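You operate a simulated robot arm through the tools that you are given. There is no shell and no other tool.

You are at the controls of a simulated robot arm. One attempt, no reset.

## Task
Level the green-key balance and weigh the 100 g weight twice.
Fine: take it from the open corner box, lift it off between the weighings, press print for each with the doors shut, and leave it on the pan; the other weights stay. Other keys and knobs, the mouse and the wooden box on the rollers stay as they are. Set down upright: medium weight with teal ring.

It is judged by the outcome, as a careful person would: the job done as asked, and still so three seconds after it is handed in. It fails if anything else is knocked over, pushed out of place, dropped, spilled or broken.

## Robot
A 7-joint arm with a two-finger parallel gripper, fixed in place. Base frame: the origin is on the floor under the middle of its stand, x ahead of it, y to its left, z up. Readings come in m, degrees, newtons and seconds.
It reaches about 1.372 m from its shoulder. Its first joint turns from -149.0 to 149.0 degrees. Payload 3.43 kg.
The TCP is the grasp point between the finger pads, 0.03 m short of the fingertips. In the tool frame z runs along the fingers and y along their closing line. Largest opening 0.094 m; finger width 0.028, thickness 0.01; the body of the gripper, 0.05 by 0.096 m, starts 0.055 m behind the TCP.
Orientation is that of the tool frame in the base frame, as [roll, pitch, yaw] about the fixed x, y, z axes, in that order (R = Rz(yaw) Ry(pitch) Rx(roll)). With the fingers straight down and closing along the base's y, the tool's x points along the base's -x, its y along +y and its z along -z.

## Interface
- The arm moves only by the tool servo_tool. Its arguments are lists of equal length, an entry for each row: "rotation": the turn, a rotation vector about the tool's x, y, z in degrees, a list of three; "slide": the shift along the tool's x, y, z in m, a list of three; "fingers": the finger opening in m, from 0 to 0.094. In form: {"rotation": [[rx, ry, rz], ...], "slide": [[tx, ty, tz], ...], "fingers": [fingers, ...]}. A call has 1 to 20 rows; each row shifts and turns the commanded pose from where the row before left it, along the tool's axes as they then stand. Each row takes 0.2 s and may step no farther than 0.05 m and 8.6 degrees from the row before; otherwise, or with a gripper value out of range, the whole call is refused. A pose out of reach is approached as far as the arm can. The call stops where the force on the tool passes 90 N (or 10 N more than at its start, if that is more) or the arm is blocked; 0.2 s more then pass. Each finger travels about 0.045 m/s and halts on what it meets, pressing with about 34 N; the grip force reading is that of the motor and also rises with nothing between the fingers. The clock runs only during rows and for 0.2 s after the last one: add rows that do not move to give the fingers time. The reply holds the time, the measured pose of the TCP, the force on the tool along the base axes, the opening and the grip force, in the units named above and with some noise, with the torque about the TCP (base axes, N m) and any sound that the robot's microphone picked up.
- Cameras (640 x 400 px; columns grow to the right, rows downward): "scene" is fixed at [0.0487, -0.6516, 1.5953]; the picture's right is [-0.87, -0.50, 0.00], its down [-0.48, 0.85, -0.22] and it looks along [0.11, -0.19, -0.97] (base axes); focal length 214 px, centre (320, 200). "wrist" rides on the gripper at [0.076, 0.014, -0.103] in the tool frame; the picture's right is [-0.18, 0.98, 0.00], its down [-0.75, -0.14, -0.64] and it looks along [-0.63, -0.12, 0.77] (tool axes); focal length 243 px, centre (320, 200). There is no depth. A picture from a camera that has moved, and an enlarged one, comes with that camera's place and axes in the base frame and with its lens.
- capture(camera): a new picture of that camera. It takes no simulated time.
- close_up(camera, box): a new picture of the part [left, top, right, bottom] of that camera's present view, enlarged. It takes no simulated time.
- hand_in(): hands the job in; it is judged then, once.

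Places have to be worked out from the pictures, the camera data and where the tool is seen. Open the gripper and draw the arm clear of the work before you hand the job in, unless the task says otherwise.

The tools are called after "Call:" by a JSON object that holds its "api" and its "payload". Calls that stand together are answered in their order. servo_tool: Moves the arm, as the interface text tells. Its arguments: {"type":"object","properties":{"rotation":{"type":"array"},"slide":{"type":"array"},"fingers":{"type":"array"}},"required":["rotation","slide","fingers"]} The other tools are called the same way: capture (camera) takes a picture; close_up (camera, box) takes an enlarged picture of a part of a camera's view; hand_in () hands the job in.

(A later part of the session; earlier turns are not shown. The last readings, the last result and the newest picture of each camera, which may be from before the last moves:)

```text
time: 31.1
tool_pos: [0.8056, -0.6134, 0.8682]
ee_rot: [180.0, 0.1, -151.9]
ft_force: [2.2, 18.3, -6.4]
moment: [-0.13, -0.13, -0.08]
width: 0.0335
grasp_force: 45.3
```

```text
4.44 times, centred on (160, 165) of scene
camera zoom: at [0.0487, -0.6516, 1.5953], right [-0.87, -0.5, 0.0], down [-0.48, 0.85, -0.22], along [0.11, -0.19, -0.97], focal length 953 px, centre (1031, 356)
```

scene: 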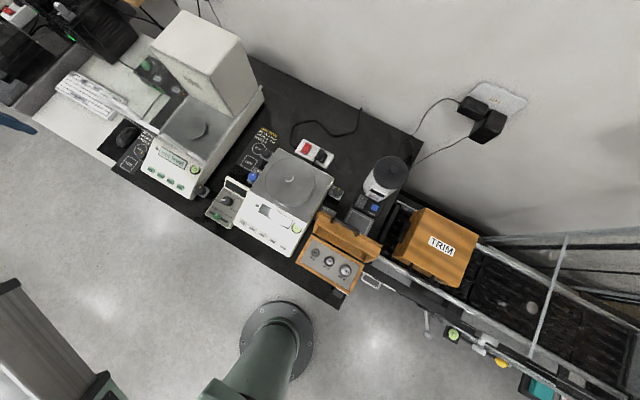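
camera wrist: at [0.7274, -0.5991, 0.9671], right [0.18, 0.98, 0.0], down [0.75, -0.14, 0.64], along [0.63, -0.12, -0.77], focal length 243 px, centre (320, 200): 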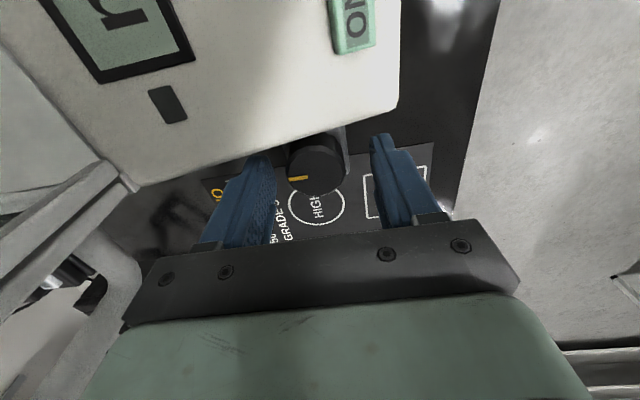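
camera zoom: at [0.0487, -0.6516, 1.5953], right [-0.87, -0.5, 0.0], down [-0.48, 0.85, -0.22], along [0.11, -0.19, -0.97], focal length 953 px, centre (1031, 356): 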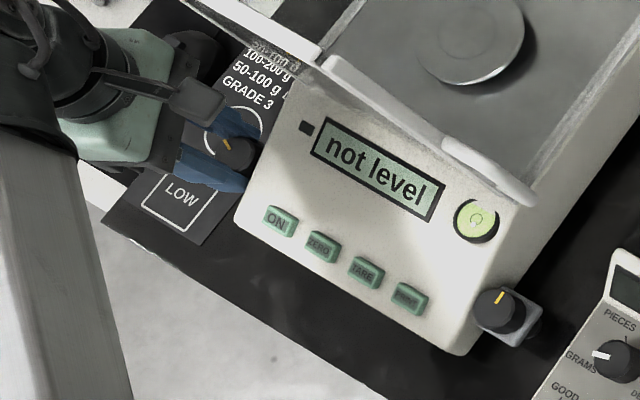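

The bubble has moved to the ring's edge; remaining error is mostly toward the front. I estimate ~35° more on this knob and ~29° on the right one. Ratchet back again to yaw 168 with lift.

Call:
{"api": "servo_tool", "payload": {"rotation": [[0, 0, 0], [0, 0, 0], [0, 0, 0], [0, 0, 0], [0, 0, 6.7], [0, 0, 6.7], [0, 0, 6.7], [0, 0, 6.7], [0, 0, 6.7], [0, 0, 6.5], [0, 0, 0], [0, 0, 0], [0, 0, 0], [0, 0, 0], [0, 0, 0]], "slide": [[0, 0, 0], [0, 0, 0], [0, 0, -0.02], [0, 0, -0.02], [0, 0, 0], [0, 0, 0], [0, 0, 0], [0, 0, 0], [0, 0, 0], [0, 0, 0], [0, 0, 0], [0, 0, 0.015], [0, 0, 0.015], [0, 0, 0.01], [0, 0, 0]], "fingers": [0.042, 0.042, 0.042, 0.042, 0.042, 0.042, 0.042, 0.042, 0.042, 0.042, 0.042, 0.042, 0.042, 0.042, 0.042]}}

Call:
{"api": "servo_tool", "payload": {"rotation": [[0, 0, 0], [0, 0, 0], [0, 0, 0], [0, 0, -6], [0, 0, -6], [0, 0, -6], [0, 0, -6], [0, 0, -6], [0, 0, -4], [0, 0, 0]], "slide": [[0, 0, 0], [0, 0, 0], [0, 0, 0], [0, 0, 0], [0, 0, 0], [0, 0, 0], [0, 0, 0], [0, 0, 0], [0, 0, 0], [0, 0, 0]], "fingers": [0.02, 0.02, 0.02, 0.02, 0.02, 0.02, 0.02, 0.02, 0.02, 0.02]}}

Call:
{"api": "close_up", "payload": {"camera": "scene", "box": [187, 157, 209, 171]}}

Call:
{"api": "close_up", "payload": {"camera": "scene", "box": [100, 120, 220, 210]}}

```text
time: 34.3
tool_pos: [0.8036, -0.6157, 0.868]
ee_rot: [180.0, 0.0, 167.9]
ft_force: [-0.2, 0.0, 0.8]
moment: [-0.01, -0.01, 0.01]
width: 0.0418
grasp_force: 0.1
```

```text
time: 36.5
tool_pos: [0.8044, -0.6148, 0.868]
ee_rot: [179.9, 0.0, -158.1]
ft_force: [-2.5, 13.0, 4.0]
moment: [0.2, -0.22, -0.04]
width: 0.0334
grasp_force: 44.9
```

```text
16.00 times, centred on (198, 164) of scene
camera zoom: at [0.0487, -0.6516, 1.5953], right [-0.87, -0.5, 0.0], down [-0.48, 0.85, -0.22], along [0.11, -0.19, -0.97], focal length 3432 px, centre (2272, 776)
```

zoom: 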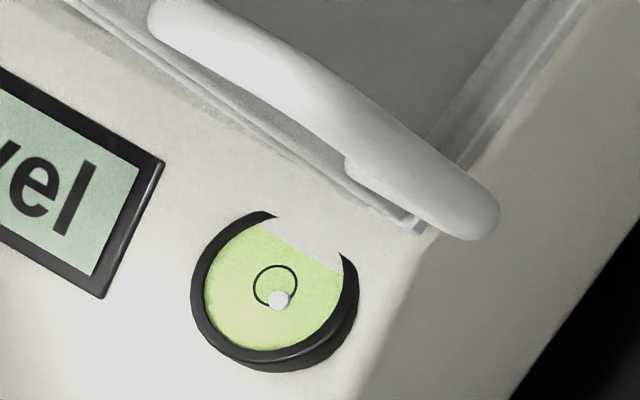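

```text
4.44 times, centred on (160, 165) of scene
camera zoom: at [0.0487, -0.6516, 1.5953], right [-0.87, -0.5, 0.0], down [-0.48, 0.85, -0.22], along [0.11, -0.19, -0.97], focal length 953 px, centre (1031, 356)
```

zoom: 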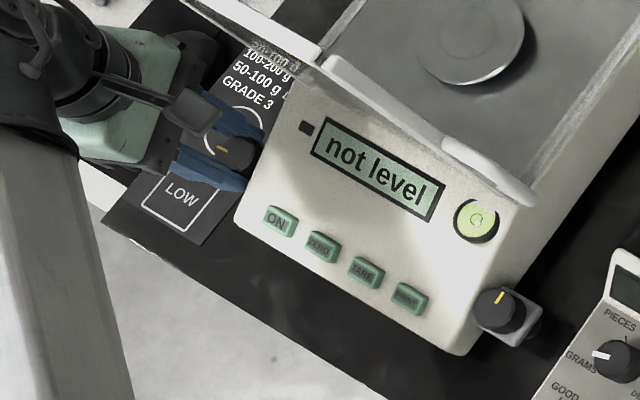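

The bubble is now directly toward the front-right; solving gives ~28° on the right knob to centre it. I'll release the left knob, lift, pre-rotate to yaw 160 and cross over to above the right knob.

Call:
{"api": "servo_tool", "payload": {"rotation": [[0, 0, 0], [0, 0, 0], [0, 0, 0], [0, 0, 0], [0, 0, 0], [0, 0, 0], [0, 0, 6], [0, 0, 6], [0, 0, 6], [0, 0, 6], [0, 0, 6], [0, 0, 6], [0, 0, 6], [0, 0, 0]], "slide": [[0, 0, 0], [0, 0, 0], [0, 0, -0.02], [0, 0, -0.03], [0, 0, -0.03], [0, 0, -0.03], [0, 0, 0], [0, 0, 0], [0, 0, 0], [0, 0, 0], [0, 0, 0], [0, 0, 0], [0, 0, 0], [0, 0, 0]], "fingers": [0.045, 0.045, 0.045, 0.045, 0.045, 0.045, 0.045, 0.045, 0.045, 0.045, 0.045, 0.045, 0.045, 0.045]}}

Call:
{"api": "servo_tool", "payload": {"rotation": [[0, 0, 0], [0, 0, 0], [0, 0, 0], [0, 0, 0], [0, 0, 0], [0, 0, 0], [0, 0, 0], [0, 0, 0], [0, 0, 0]], "slide": [[0.03195, -0.01163, 0], [0.03195, -0.01163, 0], [0.03195, -0.01163, 0], [0.03195, -0.01163, 0], [0.03195, -0.01163, 0], [0.03195, -0.01163, 0], [0.03195, -0.01163, 0], [0.03195, -0.01163, 0], [0, 0, 0]], "fingers": [0.045, 0.045, 0.045, 0.045, 0.045, 0.045, 0.045, 0.045, 0.045]}}

Call:
{"api": "capture", "payload": {"camera": "wrist"}}

Call:
{"api": "close_up", "payload": {"camera": "scene", "box": [0, 0, 200, 400]}}

```text
time: 39.5
tool_pos: [0.8015, -0.6161, 0.9764]
ee_rot: [180.0, 0.1, 159.8]
ft_force: [0.1, -0.3, 0.1]
moment: [0.02, -0.01, -0.01]
width: 0.045
grasp_force: 0.1
```

```text
time: 41.5
tool_pos: [0.5316, -0.6149, 0.9795]
ee_rot: [-179.9, 0.0, 159.9]
ft_force: [-0.6, 0.2, 0.3]
moment: [0.02, 0.01, -0.01]
width: 0.0451
grasp_force: 0.0
```

```text
taken
camera wrist: at [0.4657, -0.5756, 1.0803], right [0.51, 0.86, 0.0], down [0.66, -0.39, 0.64], along [0.55, -0.33, -0.77], focal length 243 px, centre (320, 200)
```

wrist: 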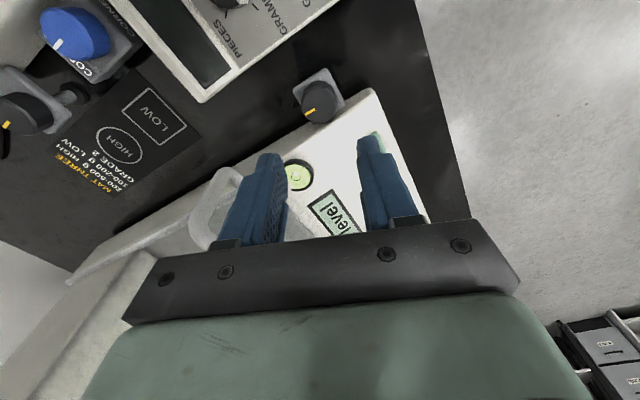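

```text
1.00 times, centred on (100, 200) of scene (not enlarged: the box is as wide or as high as the picture)
camera zoom: at [0.0487, -0.6516, 1.5953], right [-0.87, -0.5, 0.0], down [-0.48, 0.85, -0.22], along [0.11, -0.19, -0.97], focal length 214 px, centre (540, 200)
```

zoom: 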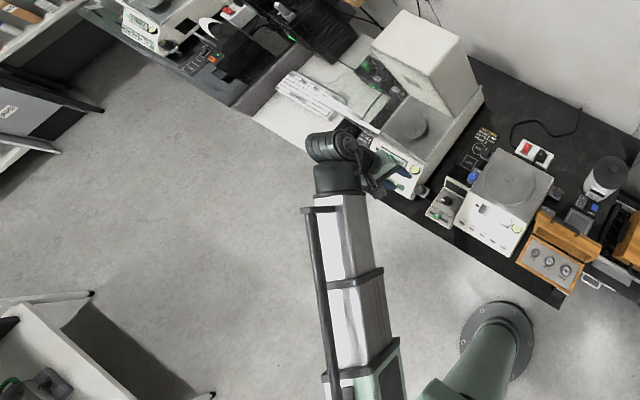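

Above the right knob. Zooming to check alignment before descending.

Call:
{"api": "close_up", "payload": {"camera": "wrist", "box": [270, 60, 370, 140]}}

```text
5.00 times, centred on (320, 100) of wrist
camera zoom: at [0.4657, -0.5756, 1.0803], right [0.51, 0.86, 0.0], down [0.66, -0.39, 0.64], along [0.55, -0.33, -0.77], focal length 1213 px, centre (320, 700)
```

zoom: 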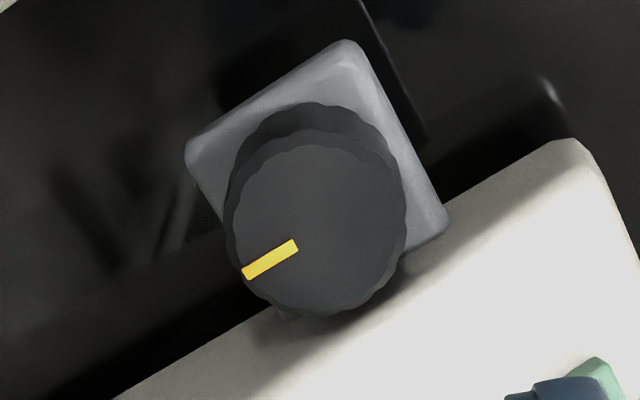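

Knob is ~1.5 mm off from under the TCP; I'll correct, set yaw 166 to keep clear of the body edge, and descend to grip height.

Call:
{"api": "servo_tool", "payload": {"rotation": [[0, 0, 0], [0, 0, -6], [0, 0, 0], [0, 0, 0], [0, 0, 0], [0, 0, 0], [0, 0, 0], [0, 0, 0], [0, 0, 0], [0, 0, 0]], "slide": [[-0.0015, -0.001, 0], [0, 0, 0], [0, 0, 0.03], [0, 0, 0.03], [0, 0, 0.015], [0, 0, 0.01], [0, 0, 0.01], [0, 0, 0.009], [0, 0, 0.008], [0, 0, 0]], "fingers": [0.042, 0.042, 0.042, 0.042, 0.042, 0.042, 0.042, 0.042, 0.042, 0.042]}}

Call:
{"api": "capture", "payload": {"camera": "wrist"}}

Call:
{"api": "close_up", "payload": {"camera": "scene", "box": [160, 135, 240, 205]}}

```text
time: 43.4
tool_pos: [0.5324, -0.6162, 0.8797]
ee_rot: [-179.8, 0.4, 166.0]
ft_force: [-10.5, 3.9, 31.4]
moment: [0.65, -0.29, 0.16]
width: 0.0428
grasp_force: 1.4
stopped in row 9: the force on the tool passed its limit at 107 N (the readings are from after the stop); the commanded pose is now the measured one
```

```text
taken
camera wrist: at [0.4623, -0.5837, 0.9812], right [0.42, 0.91, 0.0], down [0.69, -0.32, 0.65], along [0.59, -0.27, -0.76], focal length 243 px, centre (320, 200)
```

wrist: 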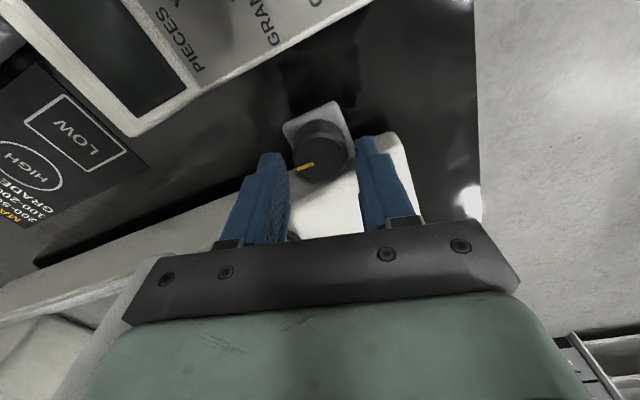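

```text
5.71 times, centred on (200, 170) of scene
camera zoom: at [0.0487, -0.6516, 1.5953], right [-0.87, -0.5, 0.0], down [-0.48, 0.85, -0.22], along [0.11, -0.19, -0.97], focal length 1226 px, centre (1006, 371)
```

zoom: 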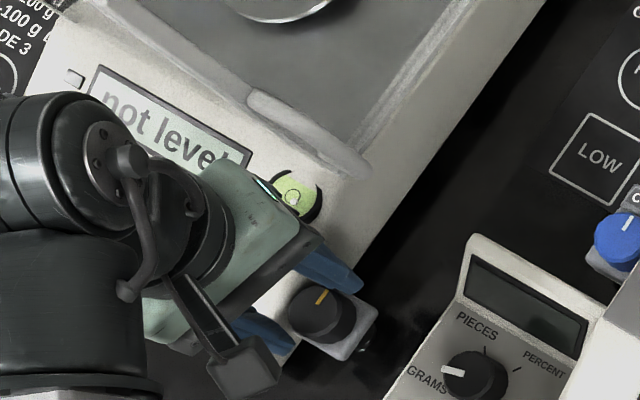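

The forward finger touched the body edge (contact computed at x≈0.552, z≈0.85). I'll lift off, correct tilt, and re-plan the grip shifted 7 mm away from the body.

Call:
{"api": "servo_tool", "payload": {"rotation": [[0, 0, 0], [0, 0, 0], [-0.2, 0.4, 0], [0, 0, 0]], "slide": [[0, 0, -0.015], [0, 0, -0.025], [0, 0, 0], [0, 0, 0]], "fingers": [0.042, 0.042, 0.042, 0.042]}}

Call:
{"api": "close_up", "payload": {"camera": "wrist", "box": [260, 80, 400, 180]}}

Call:
{"api": "close_up", "payload": {"camera": "scene", "box": [100, 120, 220, 210]}}

```text
time: 44.4
tool_pos: [0.5334, -0.6166, 0.9189]
ee_rot: [179.9, 0.1, 166.1]
ft_force: [0.2, -0.3, -0.1]
moment: [-0.02, -0.03, 0.01]
width: 0.0422
grasp_force: 0.1
```

```text
4.00 times, centred on (330, 130) of wrist
camera zoom: at [0.4639, -0.5857, 1.0199], right [0.42, 0.91, 0.0], down [0.7, -0.32, 0.64], along [0.58, -0.27, -0.77], focal length 970 px, centre (280, 480)
```

zoom: 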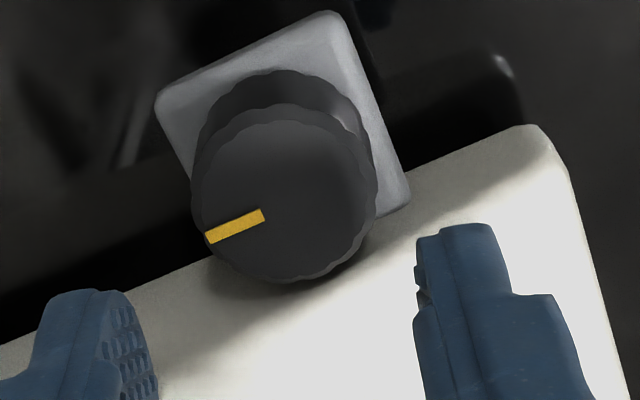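

```text
4.44 times, centred on (160, 165) of scene
camera zoom: at [0.0487, -0.6516, 1.5953], right [-0.87, -0.5, 0.0], down [-0.48, 0.85, -0.22], along [0.11, -0.19, -0.97], focal length 953 px, centre (1031, 356)
```

zoom: 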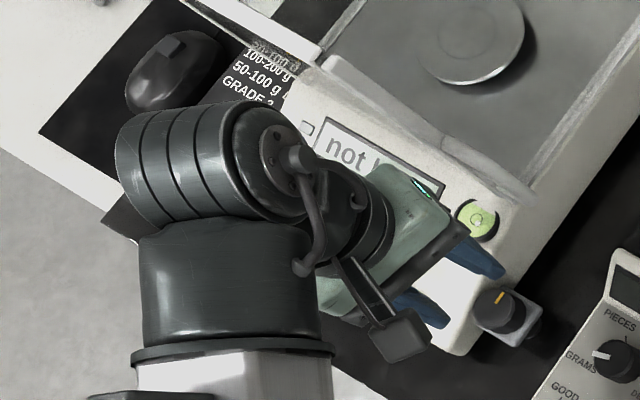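

Knob axis refined to (0.5327, −0.616). I'll shift 8 mm away from the body along tool x and descend again carefully.

Call:
{"api": "servo_tool", "payload": {"rotation": [[0, 0, 0], [0, 0, 0], [0, 0, 0], [0, 0, 0], [0, 0, 0], [0, 0, 0], [0, 0, 0], [0, 0, 0]], "slide": [[0.008, 0.001, 0], [0, 0, 0.015], [0, 0, 0.01], [0, 0, 0.008], [0, 0, 0.007], [0, 0, 0.006], [0, 0, 0.006], [0, 0, 0]], "fingers": [0.042, 0.042, 0.042, 0.042, 0.042, 0.042, 0.042, 0.042]}}

```text
time: 46.2
tool_pos: [0.5264, -0.6142, 0.8658]
ee_rot: [179.9, 0.1, 166.0]
ft_force: [0.4, 0.4, 0.1]
moment: [0.01, -0.01, -0.01]
width: 0.0422
grasp_force: 0.0
```

No contact this time. Grip and turn ~11° counter-clockwise first, to confirm the direction on the bubble.

Call:
{"api": "servo_tool", "payload": {"rotation": [[0, 0, 0], [0, 0, 0], [0, 0, 0], [0, 0, -5.6], [0, 0, -5.6], [0, 0, 0]], "slide": [[0, 0, 0], [0, 0, 0], [0, 0, 0], [0, -0.00068, 0], [0, -0.00068, 0], [0, 0, 0]], "fingers": [0.02, 0.02, 0.02, 0.02, 0.02, 0.02]}}

Call:
{"api": "close_up", "payload": {"camera": "scene", "box": [187, 157, 209, 171]}}

Call:
{"api": "close_up", "payload": {"camera": "wrist", "box": [240, 90, 400, 220]}}

```text
time: 47.6
tool_pos: [0.5259, -0.6141, 0.865]
ee_rot: [179.9, 0.1, 177.2]
ft_force: [2.4, 1.2, -10.5]
moment: [-0.47, -0.15, 0.02]
width: 0.0336
grasp_force: 45.0
```

```text
16.00 times, centred on (198, 164) of scene
camera zoom: at [0.0487, -0.6516, 1.5953], right [-0.87, -0.5, 0.0], down [-0.48, 0.85, -0.22], along [0.11, -0.19, -0.97], focal length 3432 px, centre (2272, 776)
```

zoom: 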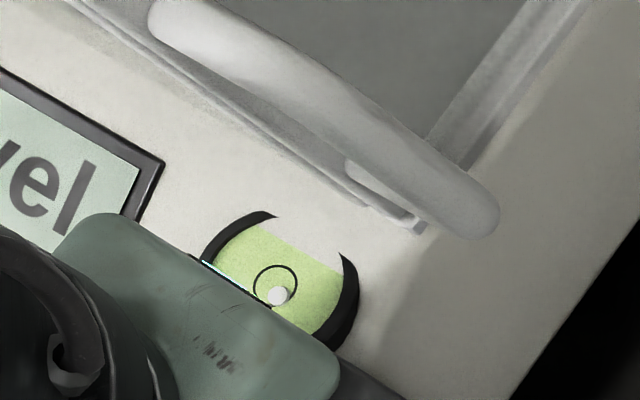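

```text
3.08 times, centred on (320, 155) of wrist
camera zoom: at [0.452, -0.5978, 0.9672], right [0.23, 0.97, 0.0], down [0.75, -0.18, 0.64], along [0.63, -0.15, -0.77], focal length 746 px, centre (320, 338)
```

zoom: 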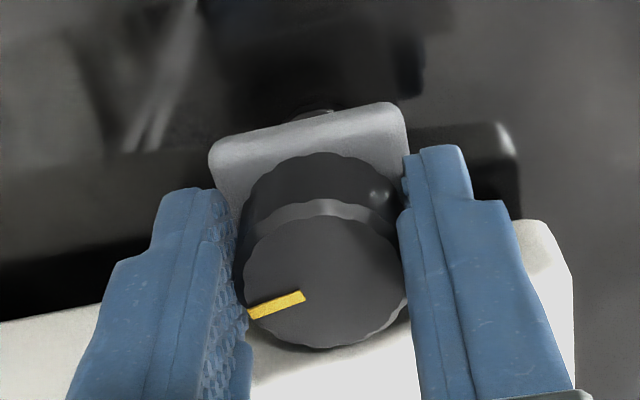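

Bubble is moving toward the ring's centre. Another ~17° in the same direction.

Call:
{"api": "servo_tool", "payload": {"rotation": [[0, 0, -5.6], [0, 0, -5.6], [0, 0, -5.6], [0, 0, 0]], "slide": [[0, -0.00068, 0], [0, -0.00068, 0], [0, -0.00068, 0], [0, 0, 0]], "fingers": [0.02, 0.02, 0.02, 0.02]}}

Call:
{"api": "close_up", "payload": {"camera": "scene", "box": [187, 157, 209, 171]}}

Call:
{"api": "close_up", "payload": {"camera": "scene", "box": [100, 120, 220, 210]}}

```text
time: 48.6
tool_pos: [0.5267, -0.6151, 0.866]
ee_rot: [179.9, 0.1, -165.9]
ft_force: [1.9, 16.4, -11.2]
moment: [0.23, 0.16, 0.05]
width: 0.0336
grasp_force: 45.0
```

```text
16.00 times, centred on (198, 164) of scene
camera zoom: at [0.0487, -0.6516, 1.5953], right [-0.87, -0.5, 0.0], down [-0.48, 0.85, -0.22], along [0.11, -0.19, -0.97], focal length 3432 px, centre (2272, 776)
```

zoom: 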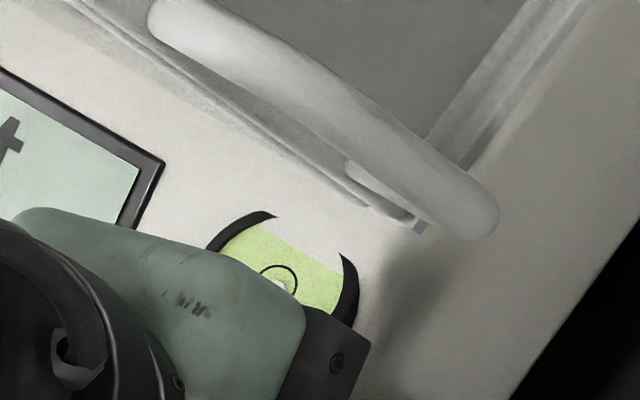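

```text
4.44 times, centred on (160, 165) of scene
camera zoom: at [0.0487, -0.6516, 1.5953], right [-0.87, -0.5, 0.0], down [-0.48, 0.85, -0.22], along [0.11, -0.19, -0.97], focal length 953 px, centre (1031, 356)
```

zoom: 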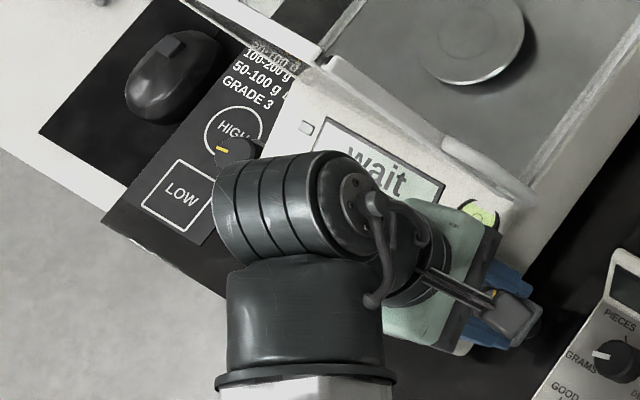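

The display changed to "wait" — it accepts the level. I'll release, lift clear and check the bubble and display.

Call:
{"api": "servo_tool", "payload": {"rotation": [[0, 0, 0], [0, 0, 0], [0, 0, 0], [0, 0, 0], [0, 0, 0], [0, 0, 0], [0, 0, 0], [0, 0, 0], [0, 0, 0]], "slide": [[0, 0, 0], [0, 0, 0], [0, 0, -0.015], [0, 0, -0.03], [0, 0, -0.03], [0, 0, -0.03], [0.03, 0, -0.03], [0.04, 0, 0], [0, 0, 0]], "fingers": [0.043, 0.043, 0.043, 0.043, 0.043, 0.043, 0.043, 0.043, 0.043]}}

Call:
{"api": "close_up", "payload": {"camera": "scene", "box": [187, 157, 209, 171]}}

Call:
{"api": "close_up", "payload": {"camera": "scene", "box": [100, 120, 220, 210]}}

Call:
{"api": "capture", "payload": {"camera": "wrist"}}

```text
time: 50.6
tool_pos: [0.457, -0.6354, 1.001]
ee_rot: [-180.0, 0.2, -166.0]
ft_force: [-0.7, 0.5, -0.6]
moment: [0.02, -0.01, 0.0]
width: 0.0429
grasp_force: 0.0
```

```text
16.00 times, centred on (198, 164) of scene
camera zoom: at [0.0487, -0.6516, 1.5953], right [-0.87, -0.5, 0.0], down [-0.48, 0.85, -0.22], along [0.11, -0.19, -0.97], focal length 3432 px, centre (2272, 776)
```

zoom: 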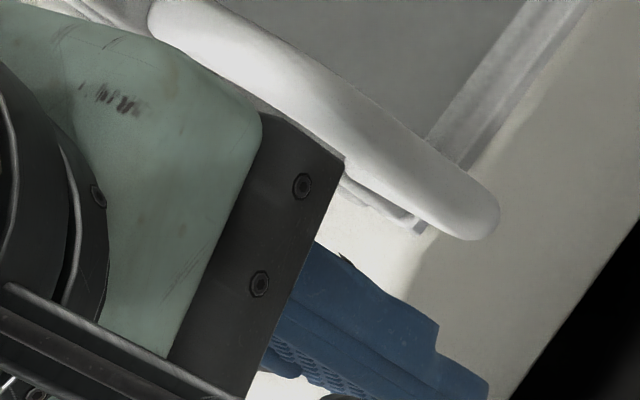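

```text
4.44 times, centred on (160, 165) of scene
camera zoom: at [0.0487, -0.6516, 1.5953], right [-0.87, -0.5, 0.0], down [-0.48, 0.85, -0.22], along [0.11, -0.19, -0.97], focal length 953 px, centre (1031, 356)
```

zoom: 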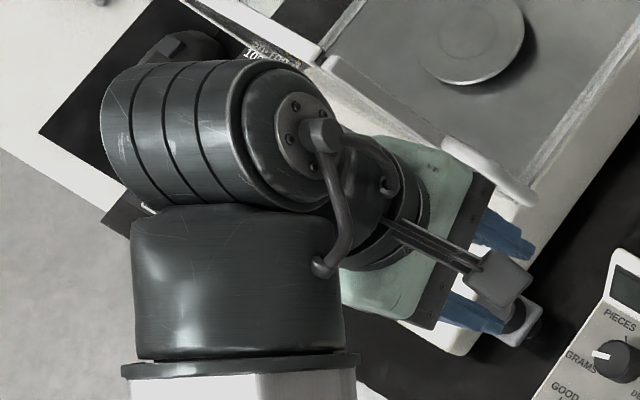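

```text
taken
camera wrist: at [0.3802, -0.6413, 1.1024], right [-0.06, 1.0, 0.0], down [0.76, 0.05, 0.64], along [0.64, 0.04, -0.77], focal length 243 px, centre (320, 200)
```

wrist: 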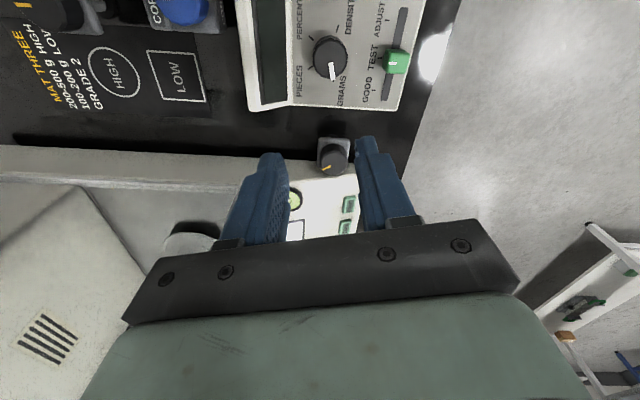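

Level is done. While the balance settles, I'll survey the weight box: square up to yaw 180 and travel at height toward x≈0.03 in front of the box.

Call:
{"api": "servo_tool", "payload": {"rotation": [[0, 0, 7], [0, 0, 7], [0, 0, 0], [0, 0, 0], [0, 0, 0], [0, 0, 0], [0, 0, 0], [0, 0, 0], [0, 0, 0], [0, 0, 0], [0, 0, 0], [0, 0, 0], [0, 0, 0], [0, 0, 0], [0, 0, 0]], "slide": [[0, 0, -0.02], [0, 0, -0.03], [0.04, 0.002, 0], [0.04, 0.002, 0], [0.04, 0.002, 0], [0.04, 0.002, 0], [0.04, 0.002, 0], [0.04, 0.002, 0], [0.04, 0.002, 0], [0.04, 0.002, 0], [0.04, 0.002, 0], [0.03, 0, 0], [0.02, 0, 0], [0, 0, 0], [0, 0, 0]], "fingers": [0.07, 0.07, 0.07, 0.07, 0.07, 0.07, 0.07, 0.07, 0.07, 0.07, 0.07, 0.07, 0.07, 0.07, 0.07]}}

Call:
{"api": "capture", "payload": {"camera": "wrist"}}

Call:
{"api": "capture", "payload": {"camera": "scene"}}

Call:
{"api": "close_up", "payload": {"camera": "scene", "box": [100, 100, 220, 210]}}

```text
time: 53.8
tool_pos: [0.0461, -0.6165, 1.0516]
ee_rot: [-180.0, 0.1, -179.9]
ft_force: [-0.1, 0.0, 0.4]
moment: [0.0, -0.01, -0.01]
width: 0.07
grasp_force: 0.0
```

```text
taken
camera wrist: at [-0.0295, -0.6022, 1.1516], right [0.18, 0.98, 0.0], down [0.75, -0.14, 0.64], along [0.63, -0.12, -0.77], focal length 243 px, centre (320, 200)
```

wrist: 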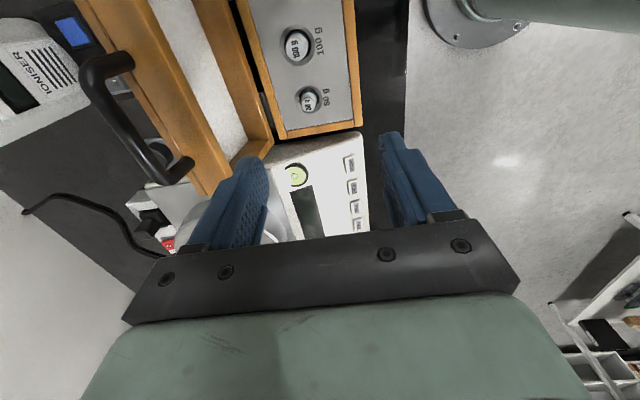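

```text
taken
```

scene: 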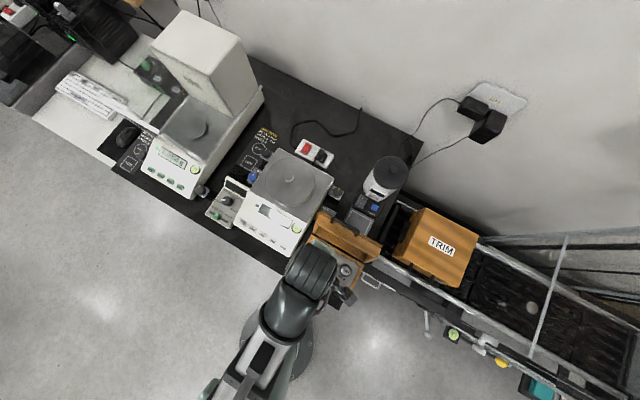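

```text
3.64 times, centred on (160, 155) of scene
camera zoom: at [0.0487, -0.6516, 1.5953], right [-0.87, -0.5, 0.0], down [-0.48, 0.85, -0.22], along [0.11, -0.19, -0.97], focal length 780 px, centre (902, 364)
```

zoom: 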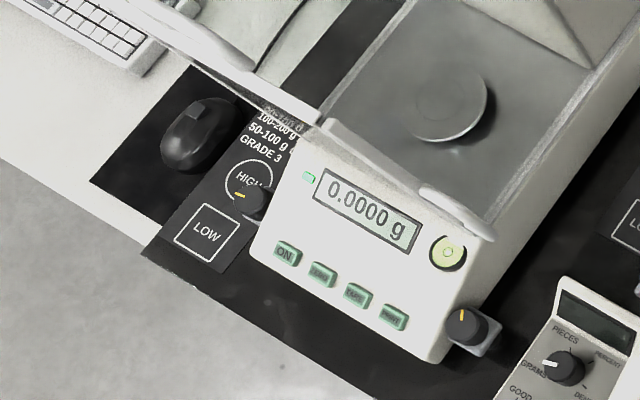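

The green-key balance shows 0.0000 g with its ready light on. Let me confirm the bubble and look closely at the weights.

Call:
{"api": "close_up", "payload": {"camera": "scene", "box": [187, 157, 209, 171]}}

Call:
{"api": "close_up", "payload": {"camera": "wrist", "box": [230, 0, 370, 140]}}

Call:
{"api": "close_up", "payload": {"camera": "wrist", "box": [0, 0, 280, 200]}}

Call:
{"api": "close_up", "payload": {"camera": "scene", "box": [80, 0, 260, 140]}}

```text
16.00 times, centred on (198, 164) of scene
camera zoom: at [0.0487, -0.6516, 1.5953], right [-0.87, -0.5, 0.0], down [-0.48, 0.85, -0.22], along [0.11, -0.19, -0.97], focal length 3432 px, centre (2272, 776)
```

zoom: 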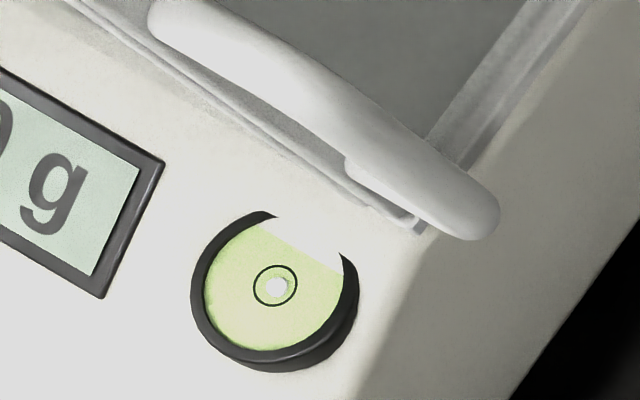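

```text
2.86 times, centred on (300, 70) of wrist
camera zoom: at [-0.0295, -0.6022, 1.1516], right [0.18, 0.98, 0.0], down [0.75, -0.14, 0.64], along [0.63, -0.12, -0.77], focal length 693 px, centre (377, 571)
```

zoom: 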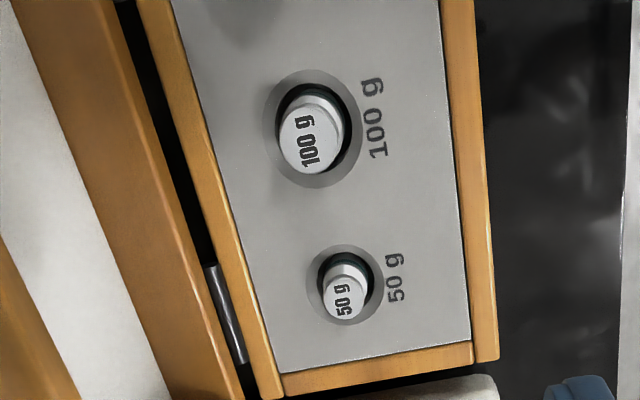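

```text
2.00 times, centred on (140, 100) of wrist
camera zoom: at [-0.0295, -0.6022, 1.1516], right [0.18, 0.98, 0.0], down [0.75, -0.14, 0.64], along [0.63, -0.12, -0.77], focal length 485 px, centre (680, 400)
```

zoom: 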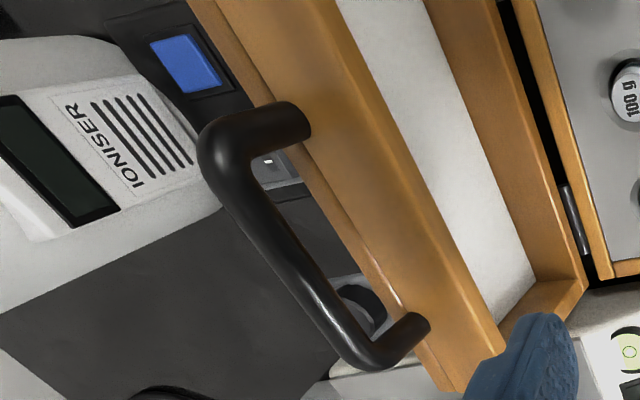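

```text
2.86 times, centred on (170, 70) of scene
camera zoom: at [0.0487, -0.6516, 1.5953], right [-0.87, -0.5, 0.0], down [-0.48, 0.85, -0.22], along [0.11, -0.19, -0.97], focal length 613 px, centre (749, 571)
```

zoom: 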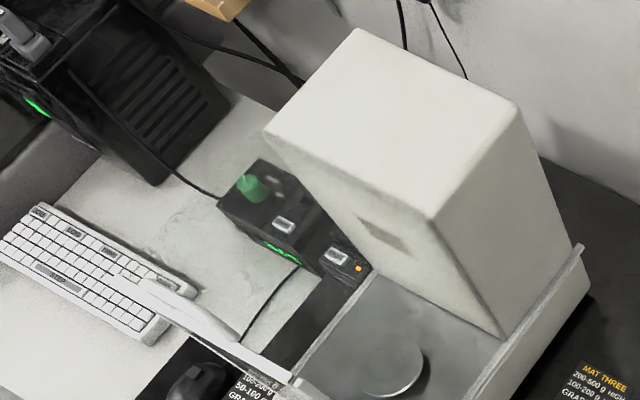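

The bubble is exactly centred. Now I'll examine the doors and handles in the scene view closely.

Call:
{"api": "close_up", "payload": {"camera": "scene", "box": [100, 85, 170, 140]}}

Call:
{"api": "close_up", "payload": {"camera": "scene", "box": [150, 80, 230, 180]}}

Call:
{"api": "close_up", "payload": {"camera": "scene", "box": [150, 20, 250, 100]}}

```text
7.27 times, centred on (135, 112) of scene
camera zoom: at [0.0487, -0.6516, 1.5953], right [-0.87, -0.5, 0.0], down [-0.48, 0.85, -0.22], along [0.11, -0.19, -0.97], focal length 1560 px, centre (1666, 836)
```

zoom: 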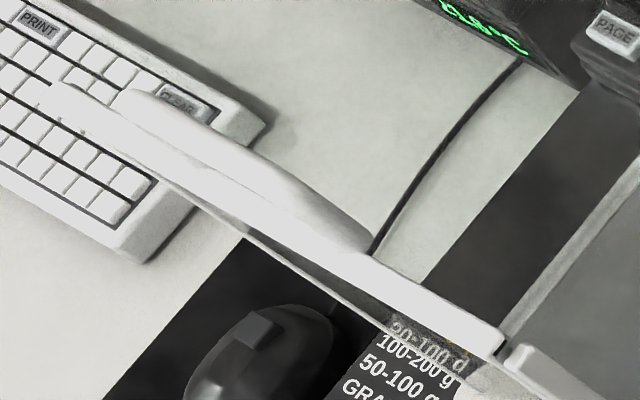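

```text
4.00 times, centred on (190, 130) of scene
camera zoom: at [0.0487, -0.6516, 1.5953], right [-0.87, -0.5, 0.0], down [-0.48, 0.85, -0.22], along [0.11, -0.19, -0.97], focal length 858 px, centre (840, 480)
```

zoom: 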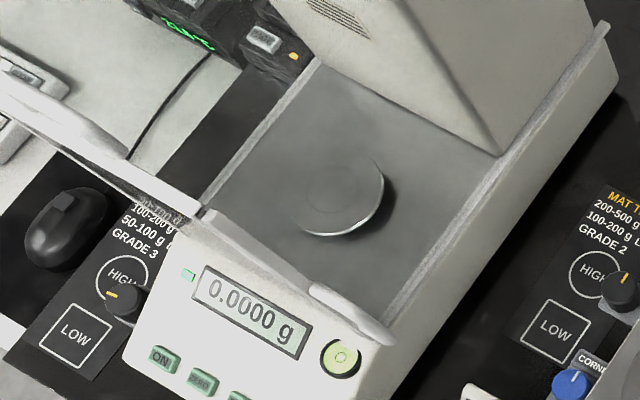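

```text
5.00 times, centred on (200, 60) of scene
camera zoom: at [0.0487, -0.6516, 1.5953], right [-0.87, -0.5, 0.0], down [-0.48, 0.85, -0.22], along [0.11, -0.19, -0.97], focal length 1072 px, centre (920, 900)
```

zoom: 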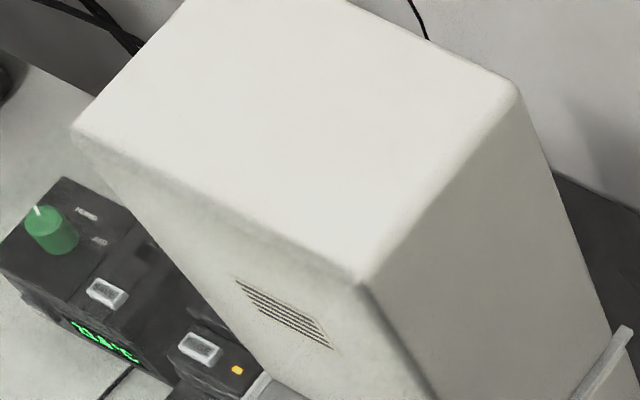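

I now understand the geometry: vertical posts at the front corners, side-door handles low on the sides, and a top-lid handle bar along x at about (0.66, −0.715, 1.105). Top access suits a downward gripper best, so I'll go look at the lid from above, approaching from the low-x side at z≈1.2.

Call:
{"api": "servo_tool", "payload": {"rotation": [[0, 0, 0], [0, 0, 0], [0, 0, 0], [0, 0, 0], [0, 0, 0], [0, 0, 0], [0, 0, 0], [0, 0, 0], [0, 0, 0], [0, 0, 0], [0, 0, 0], [0, 0, 0], [0, 0, 0], [0, 0, 0], [0, 0, 0], [0, 0, 0], [0, 0, 0]], "slide": [[-0.03, 0, 0], [-0.04, 0, 0], [-0.04, 0, 0], [-0.04, 0, 0], [-0.04, 0, 0], [-0.04, 0, 0], [-0.04, 0, 0], [-0.04, 0, 0], [-0.04, 0, 0], [-0.04, -0.01, 0], [0, -0.02, -0.03], [0, -0.02, -0.03], [0, -0.02, -0.03], [0, -0.02, -0.03], [0, -0.01, -0.03], [0, 0, 0], [0, 0, 0]], "fingers": [0.07, 0.07, 0.07, 0.07, 0.07, 0.07, 0.07, 0.07, 0.07, 0.07, 0.07, 0.07, 0.07, 0.07, 0.07, 0.07, 0.07]}}

Call:
{"api": "capture", "payload": {"camera": "wrist"}}

```text
time: 57.4
tool_pos: [0.4379, -0.7185, 1.1938]
ee_rot: [-179.5, 0.4, 180.0]
ft_force: [-0.3, -0.2, 0.9]
moment: [-0.02, -0.02, 0.01]
width: 0.0698
grasp_force: 0.1
out of reach, approached as far as the arm can: row 15
```

```text
taken
camera wrist: at [0.3632, -0.7033, 1.2944], right [0.18, 0.98, -0.01], down [0.75, -0.13, 0.65], along [0.64, -0.12, -0.76], focal length 243 px, centre (320, 200)
```

wrist: 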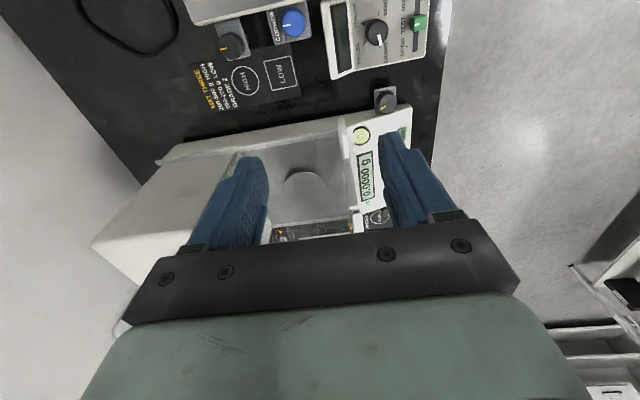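

Call:
{"api": "close_up", "payload": {"camera": "wrist", "box": [240, 110, 400, 245]}}

Call:
{"api": "close_up", "payload": {"camera": "wrist", "box": [90, 110, 300, 280]}}

```text
2.96 times, centred on (320, 178) of wrist
camera zoom: at [0.3632, -0.7033, 1.2944], right [0.18, 0.98, -0.01], down [0.75, -0.13, 0.65], along [0.64, -0.12, -0.76], focal length 719 px, centre (320, 267)
```

zoom: 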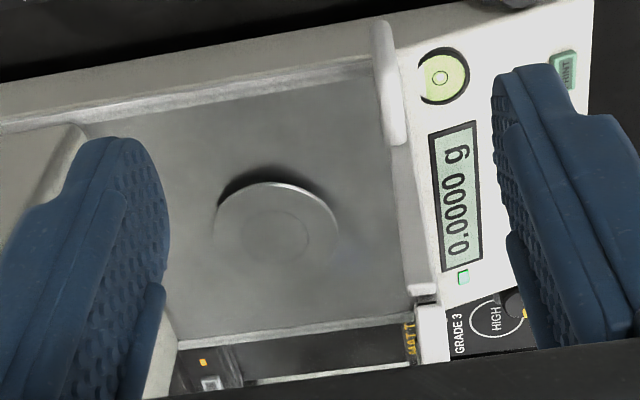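

```text
2.35 times, centred on (195, 195) of wrist
camera zoom: at [0.3632, -0.7033, 1.2944], right [0.18, 0.98, -0.01], down [0.75, -0.13, 0.65], along [0.64, -0.12, -0.76], focal length 571 px, centre (614, 212)
```

zoom: 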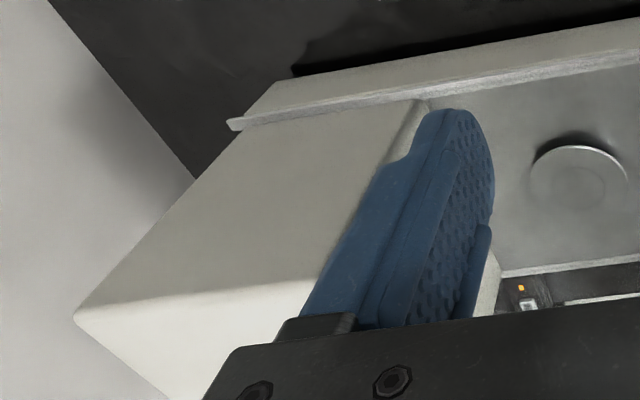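

I triangulate the lid handle bar at y≈−0.708, z≈1.12, x≈0.62–0.70, above the closed chamber top (z≈1.09). I'll move over it at z≈1.19 with the fingers straddling in y and look.

Call:
{"api": "servo_tool", "payload": {"rotation": [[-0.5, 0.4, 0], [0, 0, 0], [0, 0, 0], [0, 0, 0], [0, 0, 0], [0, 0, 0], [0, 0, 0], [0, 0, 0], [0, 0, 0]], "slide": [[-0.02, 0, 0], [-0.03, 0.002, 0], [-0.03, 0.002, 0], [-0.03, 0.002, 0], [-0.03, 0.002, 0], [-0.03, 0.002, 0], [-0.03, 0, 0], [-0.02, 0, 0], [0, 0, 0]], "fingers": [0.06, 0.06, 0.06, 0.06, 0.06, 0.06, 0.06, 0.06, 0.06]}}

Call:
{"api": "capture", "payload": {"camera": "wrist"}}

Call:
{"api": "close_up", "payload": {"camera": "scene", "box": [60, 40, 220, 180]}}

```text
time: 59.4
tool_pos: [0.6617, -0.7108, 1.1891]
ee_rot: [179.5, -0.3, 180.0]
ft_force: [0.1, -0.6, 0.3]
moment: [0.01, 0.01, -0.01]
width: 0.0599
grasp_force: 0.1
out of reach, approached as far as the arm can: row 1
```

```text
taken
camera wrist: at [0.5867, -0.6987, 1.2918], right [0.18, 0.98, 0.01], down [0.76, -0.15, 0.64], along [0.63, -0.11, -0.77], focal length 243 px, centre (320, 200)
```

wrist: 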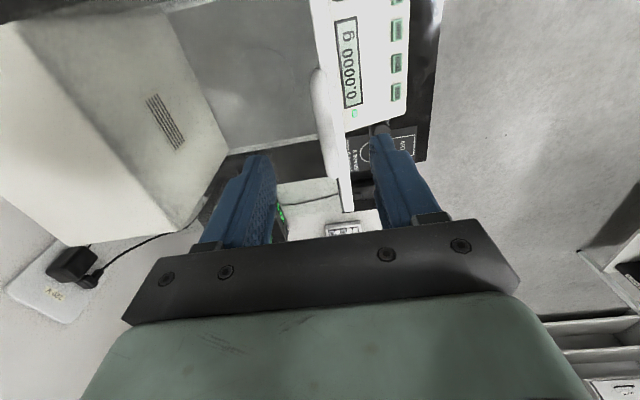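

```text
2.86 times, centred on (140, 110) of scene
camera zoom: at [0.0487, -0.6516, 1.5953], right [-0.87, -0.5, 0.0], down [-0.48, 0.85, -0.22], along [0.11, -0.19, -0.97], focal length 613 px, centre (834, 457)
```

zoom: 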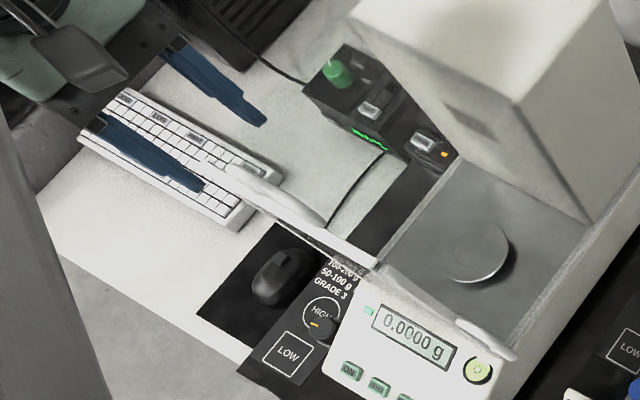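

Call:
{"api": "close_up", "payload": {"camera": "wrist", "box": [240, 40, 420, 240]}}

Call:
{"api": "close_up", "payload": {"camera": "wrist", "box": [0, 0, 260, 260]}}

```text
2.00 times, centred on (330, 140) of wrist
camera zoom: at [0.5867, -0.6987, 1.2918], right [0.18, 0.98, 0.01], down [0.76, -0.15, 0.64], along [0.63, -0.11, -0.77], focal length 485 px, centre (300, 320)
```

zoom: 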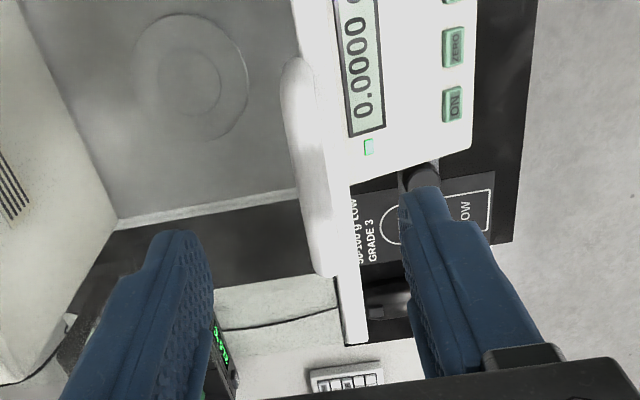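

```text
1.54 times, centred on (130, 130) of wrist
camera zoom: at [0.5867, -0.6987, 1.2918], right [0.18, 0.98, 0.01], down [0.76, -0.15, 0.64], along [0.63, -0.11, -0.77], focal length 373 px, centre (612, 308)
```

zoom: 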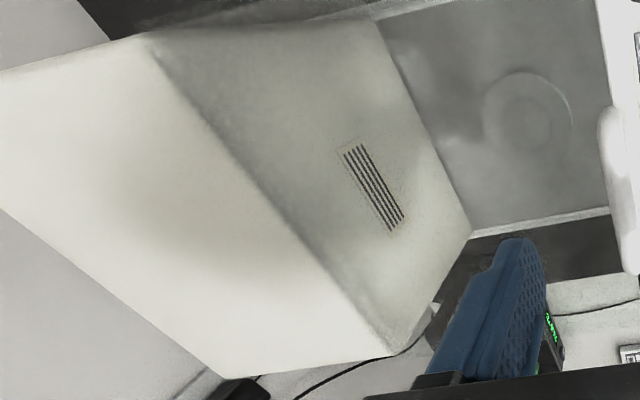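

The handle bar is visible between the fingers: centre about (0.658, −0.7055, 1.12). A faint reflection shows the glass lid is closed. I'll align and descend to straddle the bar, tips staying above the lid.

Call:
{"api": "servo_tool", "payload": {"rotation": [[0.5, -0.3, 0], [0, 0, 0], [0, 0, 0], [0, 0, 0], [0, 0, 0], [0, 0, 0], [0, 0, 0]], "slide": [[0.003, 0.0045, 0], [0, 0, 0.015], [0, 0, 0.015], [0, 0, 0.012], [0, 0, 0.008], [0, 0, 0.006], [0, 0, 0]], "fingers": [0.05, 0.05, 0.05, 0.05, 0.05, 0.05, 0.05]}}

Call:
{"api": "capture", "payload": {"camera": "wrist"}}

Call:
{"api": "close_up", "payload": {"camera": "scene", "box": [60, 40, 220, 180]}}

```text
time: 61.0
tool_pos: [0.6568, -0.7067, 1.1347]
ee_rot: [-179.9, 0.0, 179.9]
ft_force: [-0.5, 0.7, 0.1]
moment: [-0.01, 0.01, -0.03]
width: 0.0498
grasp_force: 0.0
```

```text
taken
camera wrist: at [0.582, -0.6924, 1.2353], right [0.18, 0.98, 0.0], down [0.75, -0.14, 0.64], along [0.63, -0.12, -0.77], focal length 243 px, centre (320, 200)
```

wrist: 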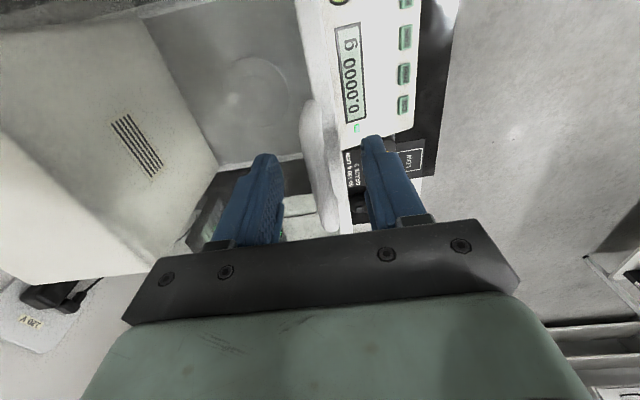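

```text
2.86 times, centred on (140, 110) of scene
camera zoom: at [0.0487, -0.6516, 1.5953], right [-0.87, -0.5, 0.0], down [-0.48, 0.85, -0.22], along [0.11, -0.19, -0.97], focal length 613 px, centre (834, 457)
```

zoom: 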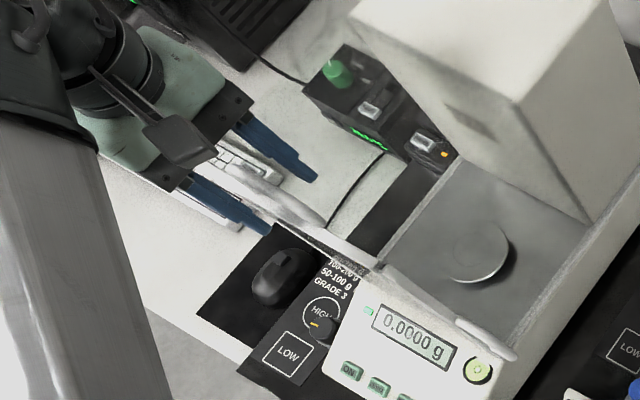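

The bar lies between the fingers. Closing on it.

Call:
{"api": "servo_tool", "payload": {"rotation": [[0, 0, 0], [0, 0, 0], [0, 0, 0], [0, 0, 0], [0, 0, 0]], "slide": [[0, 0, 0], [0, 0, 0], [0, 0, 0], [0, 0, 0], [0, 0, 0]], "fingers": [0.005, 0.005, 0.005, 0.005, 0.005]}}

Call:
{"api": "capture", "payload": {"camera": "wrist"}}

```text
time: 62.2
tool_pos: [0.6564, -0.7055, 1.1343]
ee_rot: [-180.0, 0.0, -179.9]
ft_force: [1.3, 0.1, 0.3]
moment: [-0.02, -0.01, -0.05]
width: 0.0113
grasp_force: 44.2
```

```text
taken
camera wrist: at [0.582, -0.6924, 1.2353], right [0.18, 0.98, 0.0], down [0.75, -0.14, 0.64], along [0.63, -0.12, -0.77], focal length 243 px, centre (320, 200)
```

wrist: 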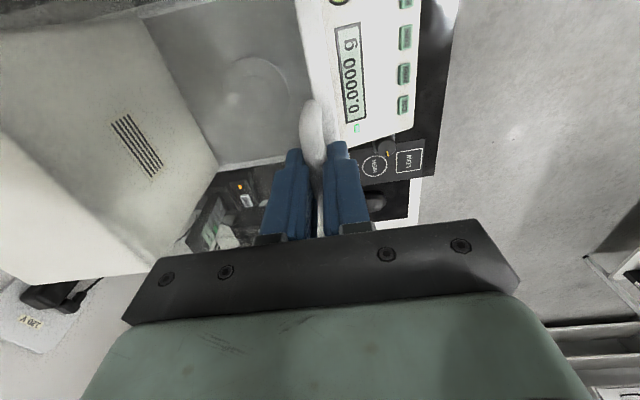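

Gripped at 11 mm. I'll pull gently toward −y (2 cm) to test whether the lid slides.

Call:
{"api": "servo_tool", "payload": {"rotation": [[0, 0, 0], [0, 0, 0], [0, 0, 0], [0, 0, 0]], "slide": [[0, -0.005, 0], [0, -0.0075, 0], [0, -0.0075, 0], [0, 0, 0]], "fingers": [0.005, 0.005, 0.005, 0.005]}}

Call:
{"api": "capture", "payload": {"camera": "wrist"}}

```text
time: 63.2
tool_pos: [0.6572, -0.7266, 1.1334]
ee_rot: [-180.0, -0.1, 180.0]
ft_force: [1.4, -0.8, 0.3]
moment: [0.01, 0.43, -0.07]
width: 0.0111
grasp_force: 44.9
```

```text
taken
camera wrist: at [0.582, -0.7131, 1.2353], right [0.18, 0.98, 0.0], down [0.75, -0.14, 0.64], along [0.63, -0.12, -0.77], focal length 243 px, centre (320, 200)
```

wrist: 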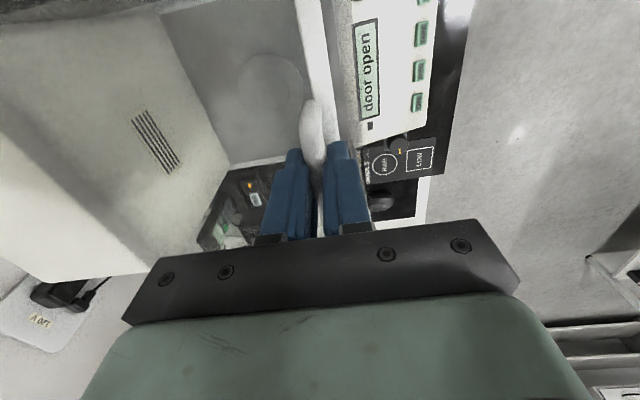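

The lid slides freely and the display says "door open". I'll slide it further back in steps.

Call:
{"api": "servo_tool", "payload": {"rotation": [[0, 0, 0], [0, 0, 0], [0, 0, 0], [0, 0, 0], [0, 0, 0], [0, 0, 0], [0, 0, 0], [0, 0, 0]], "slide": [[0, -0.015, 0], [0, -0.018, 0], [0, -0.018, 0], [0, -0.018, 0], [0, -0.018, 0], [0, -0.018, 0], [0, -0.015, 0], [0, 0, 0]], "fingers": [0.005, 0.005, 0.005, 0.005, 0.005, 0.005, 0.005, 0.005]}}

Call:
{"api": "capture", "payload": {"camera": "wrist"}}

Call:
{"api": "close_up", "payload": {"camera": "scene", "box": [0, 0, 200, 400]}}

```text
time: 65.0
tool_pos: [0.6569, -0.8445, 1.1356]
ee_rot: [-180.0, 0.0, -180.0]
ft_force: [3.6, -0.7, 6.9]
moment: [0.0, 1.04, -0.08]
width: 0.0114
grasp_force: 45.0
```

```text
taken
camera wrist: at [0.5819, -0.8317, 1.2352], right [0.18, 0.98, 0.0], down [0.75, -0.14, 0.64], along [0.63, -0.12, -0.77], focal length 243 px, centre (320, 200)
```

wrist: 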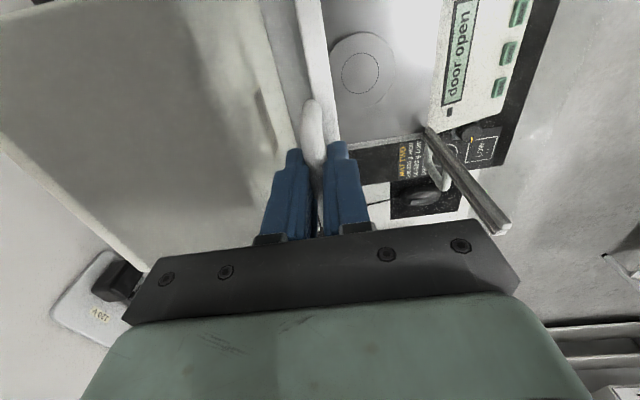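

```text
1.00 times, centred on (100, 200) of scene (not enlarged: the box is as wide or as high as the picture)
camera zoom: at [0.0487, -0.6516, 1.5953], right [-0.87, -0.5, 0.0], down [-0.48, 0.85, -0.22], along [0.11, -0.19, -0.97], focal length 214 px, centre (540, 200)
```

zoom: 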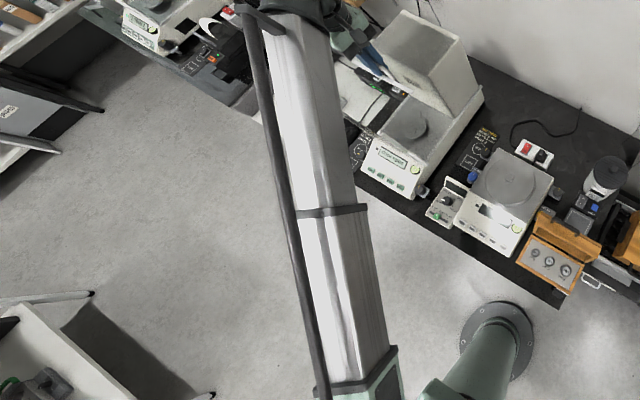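

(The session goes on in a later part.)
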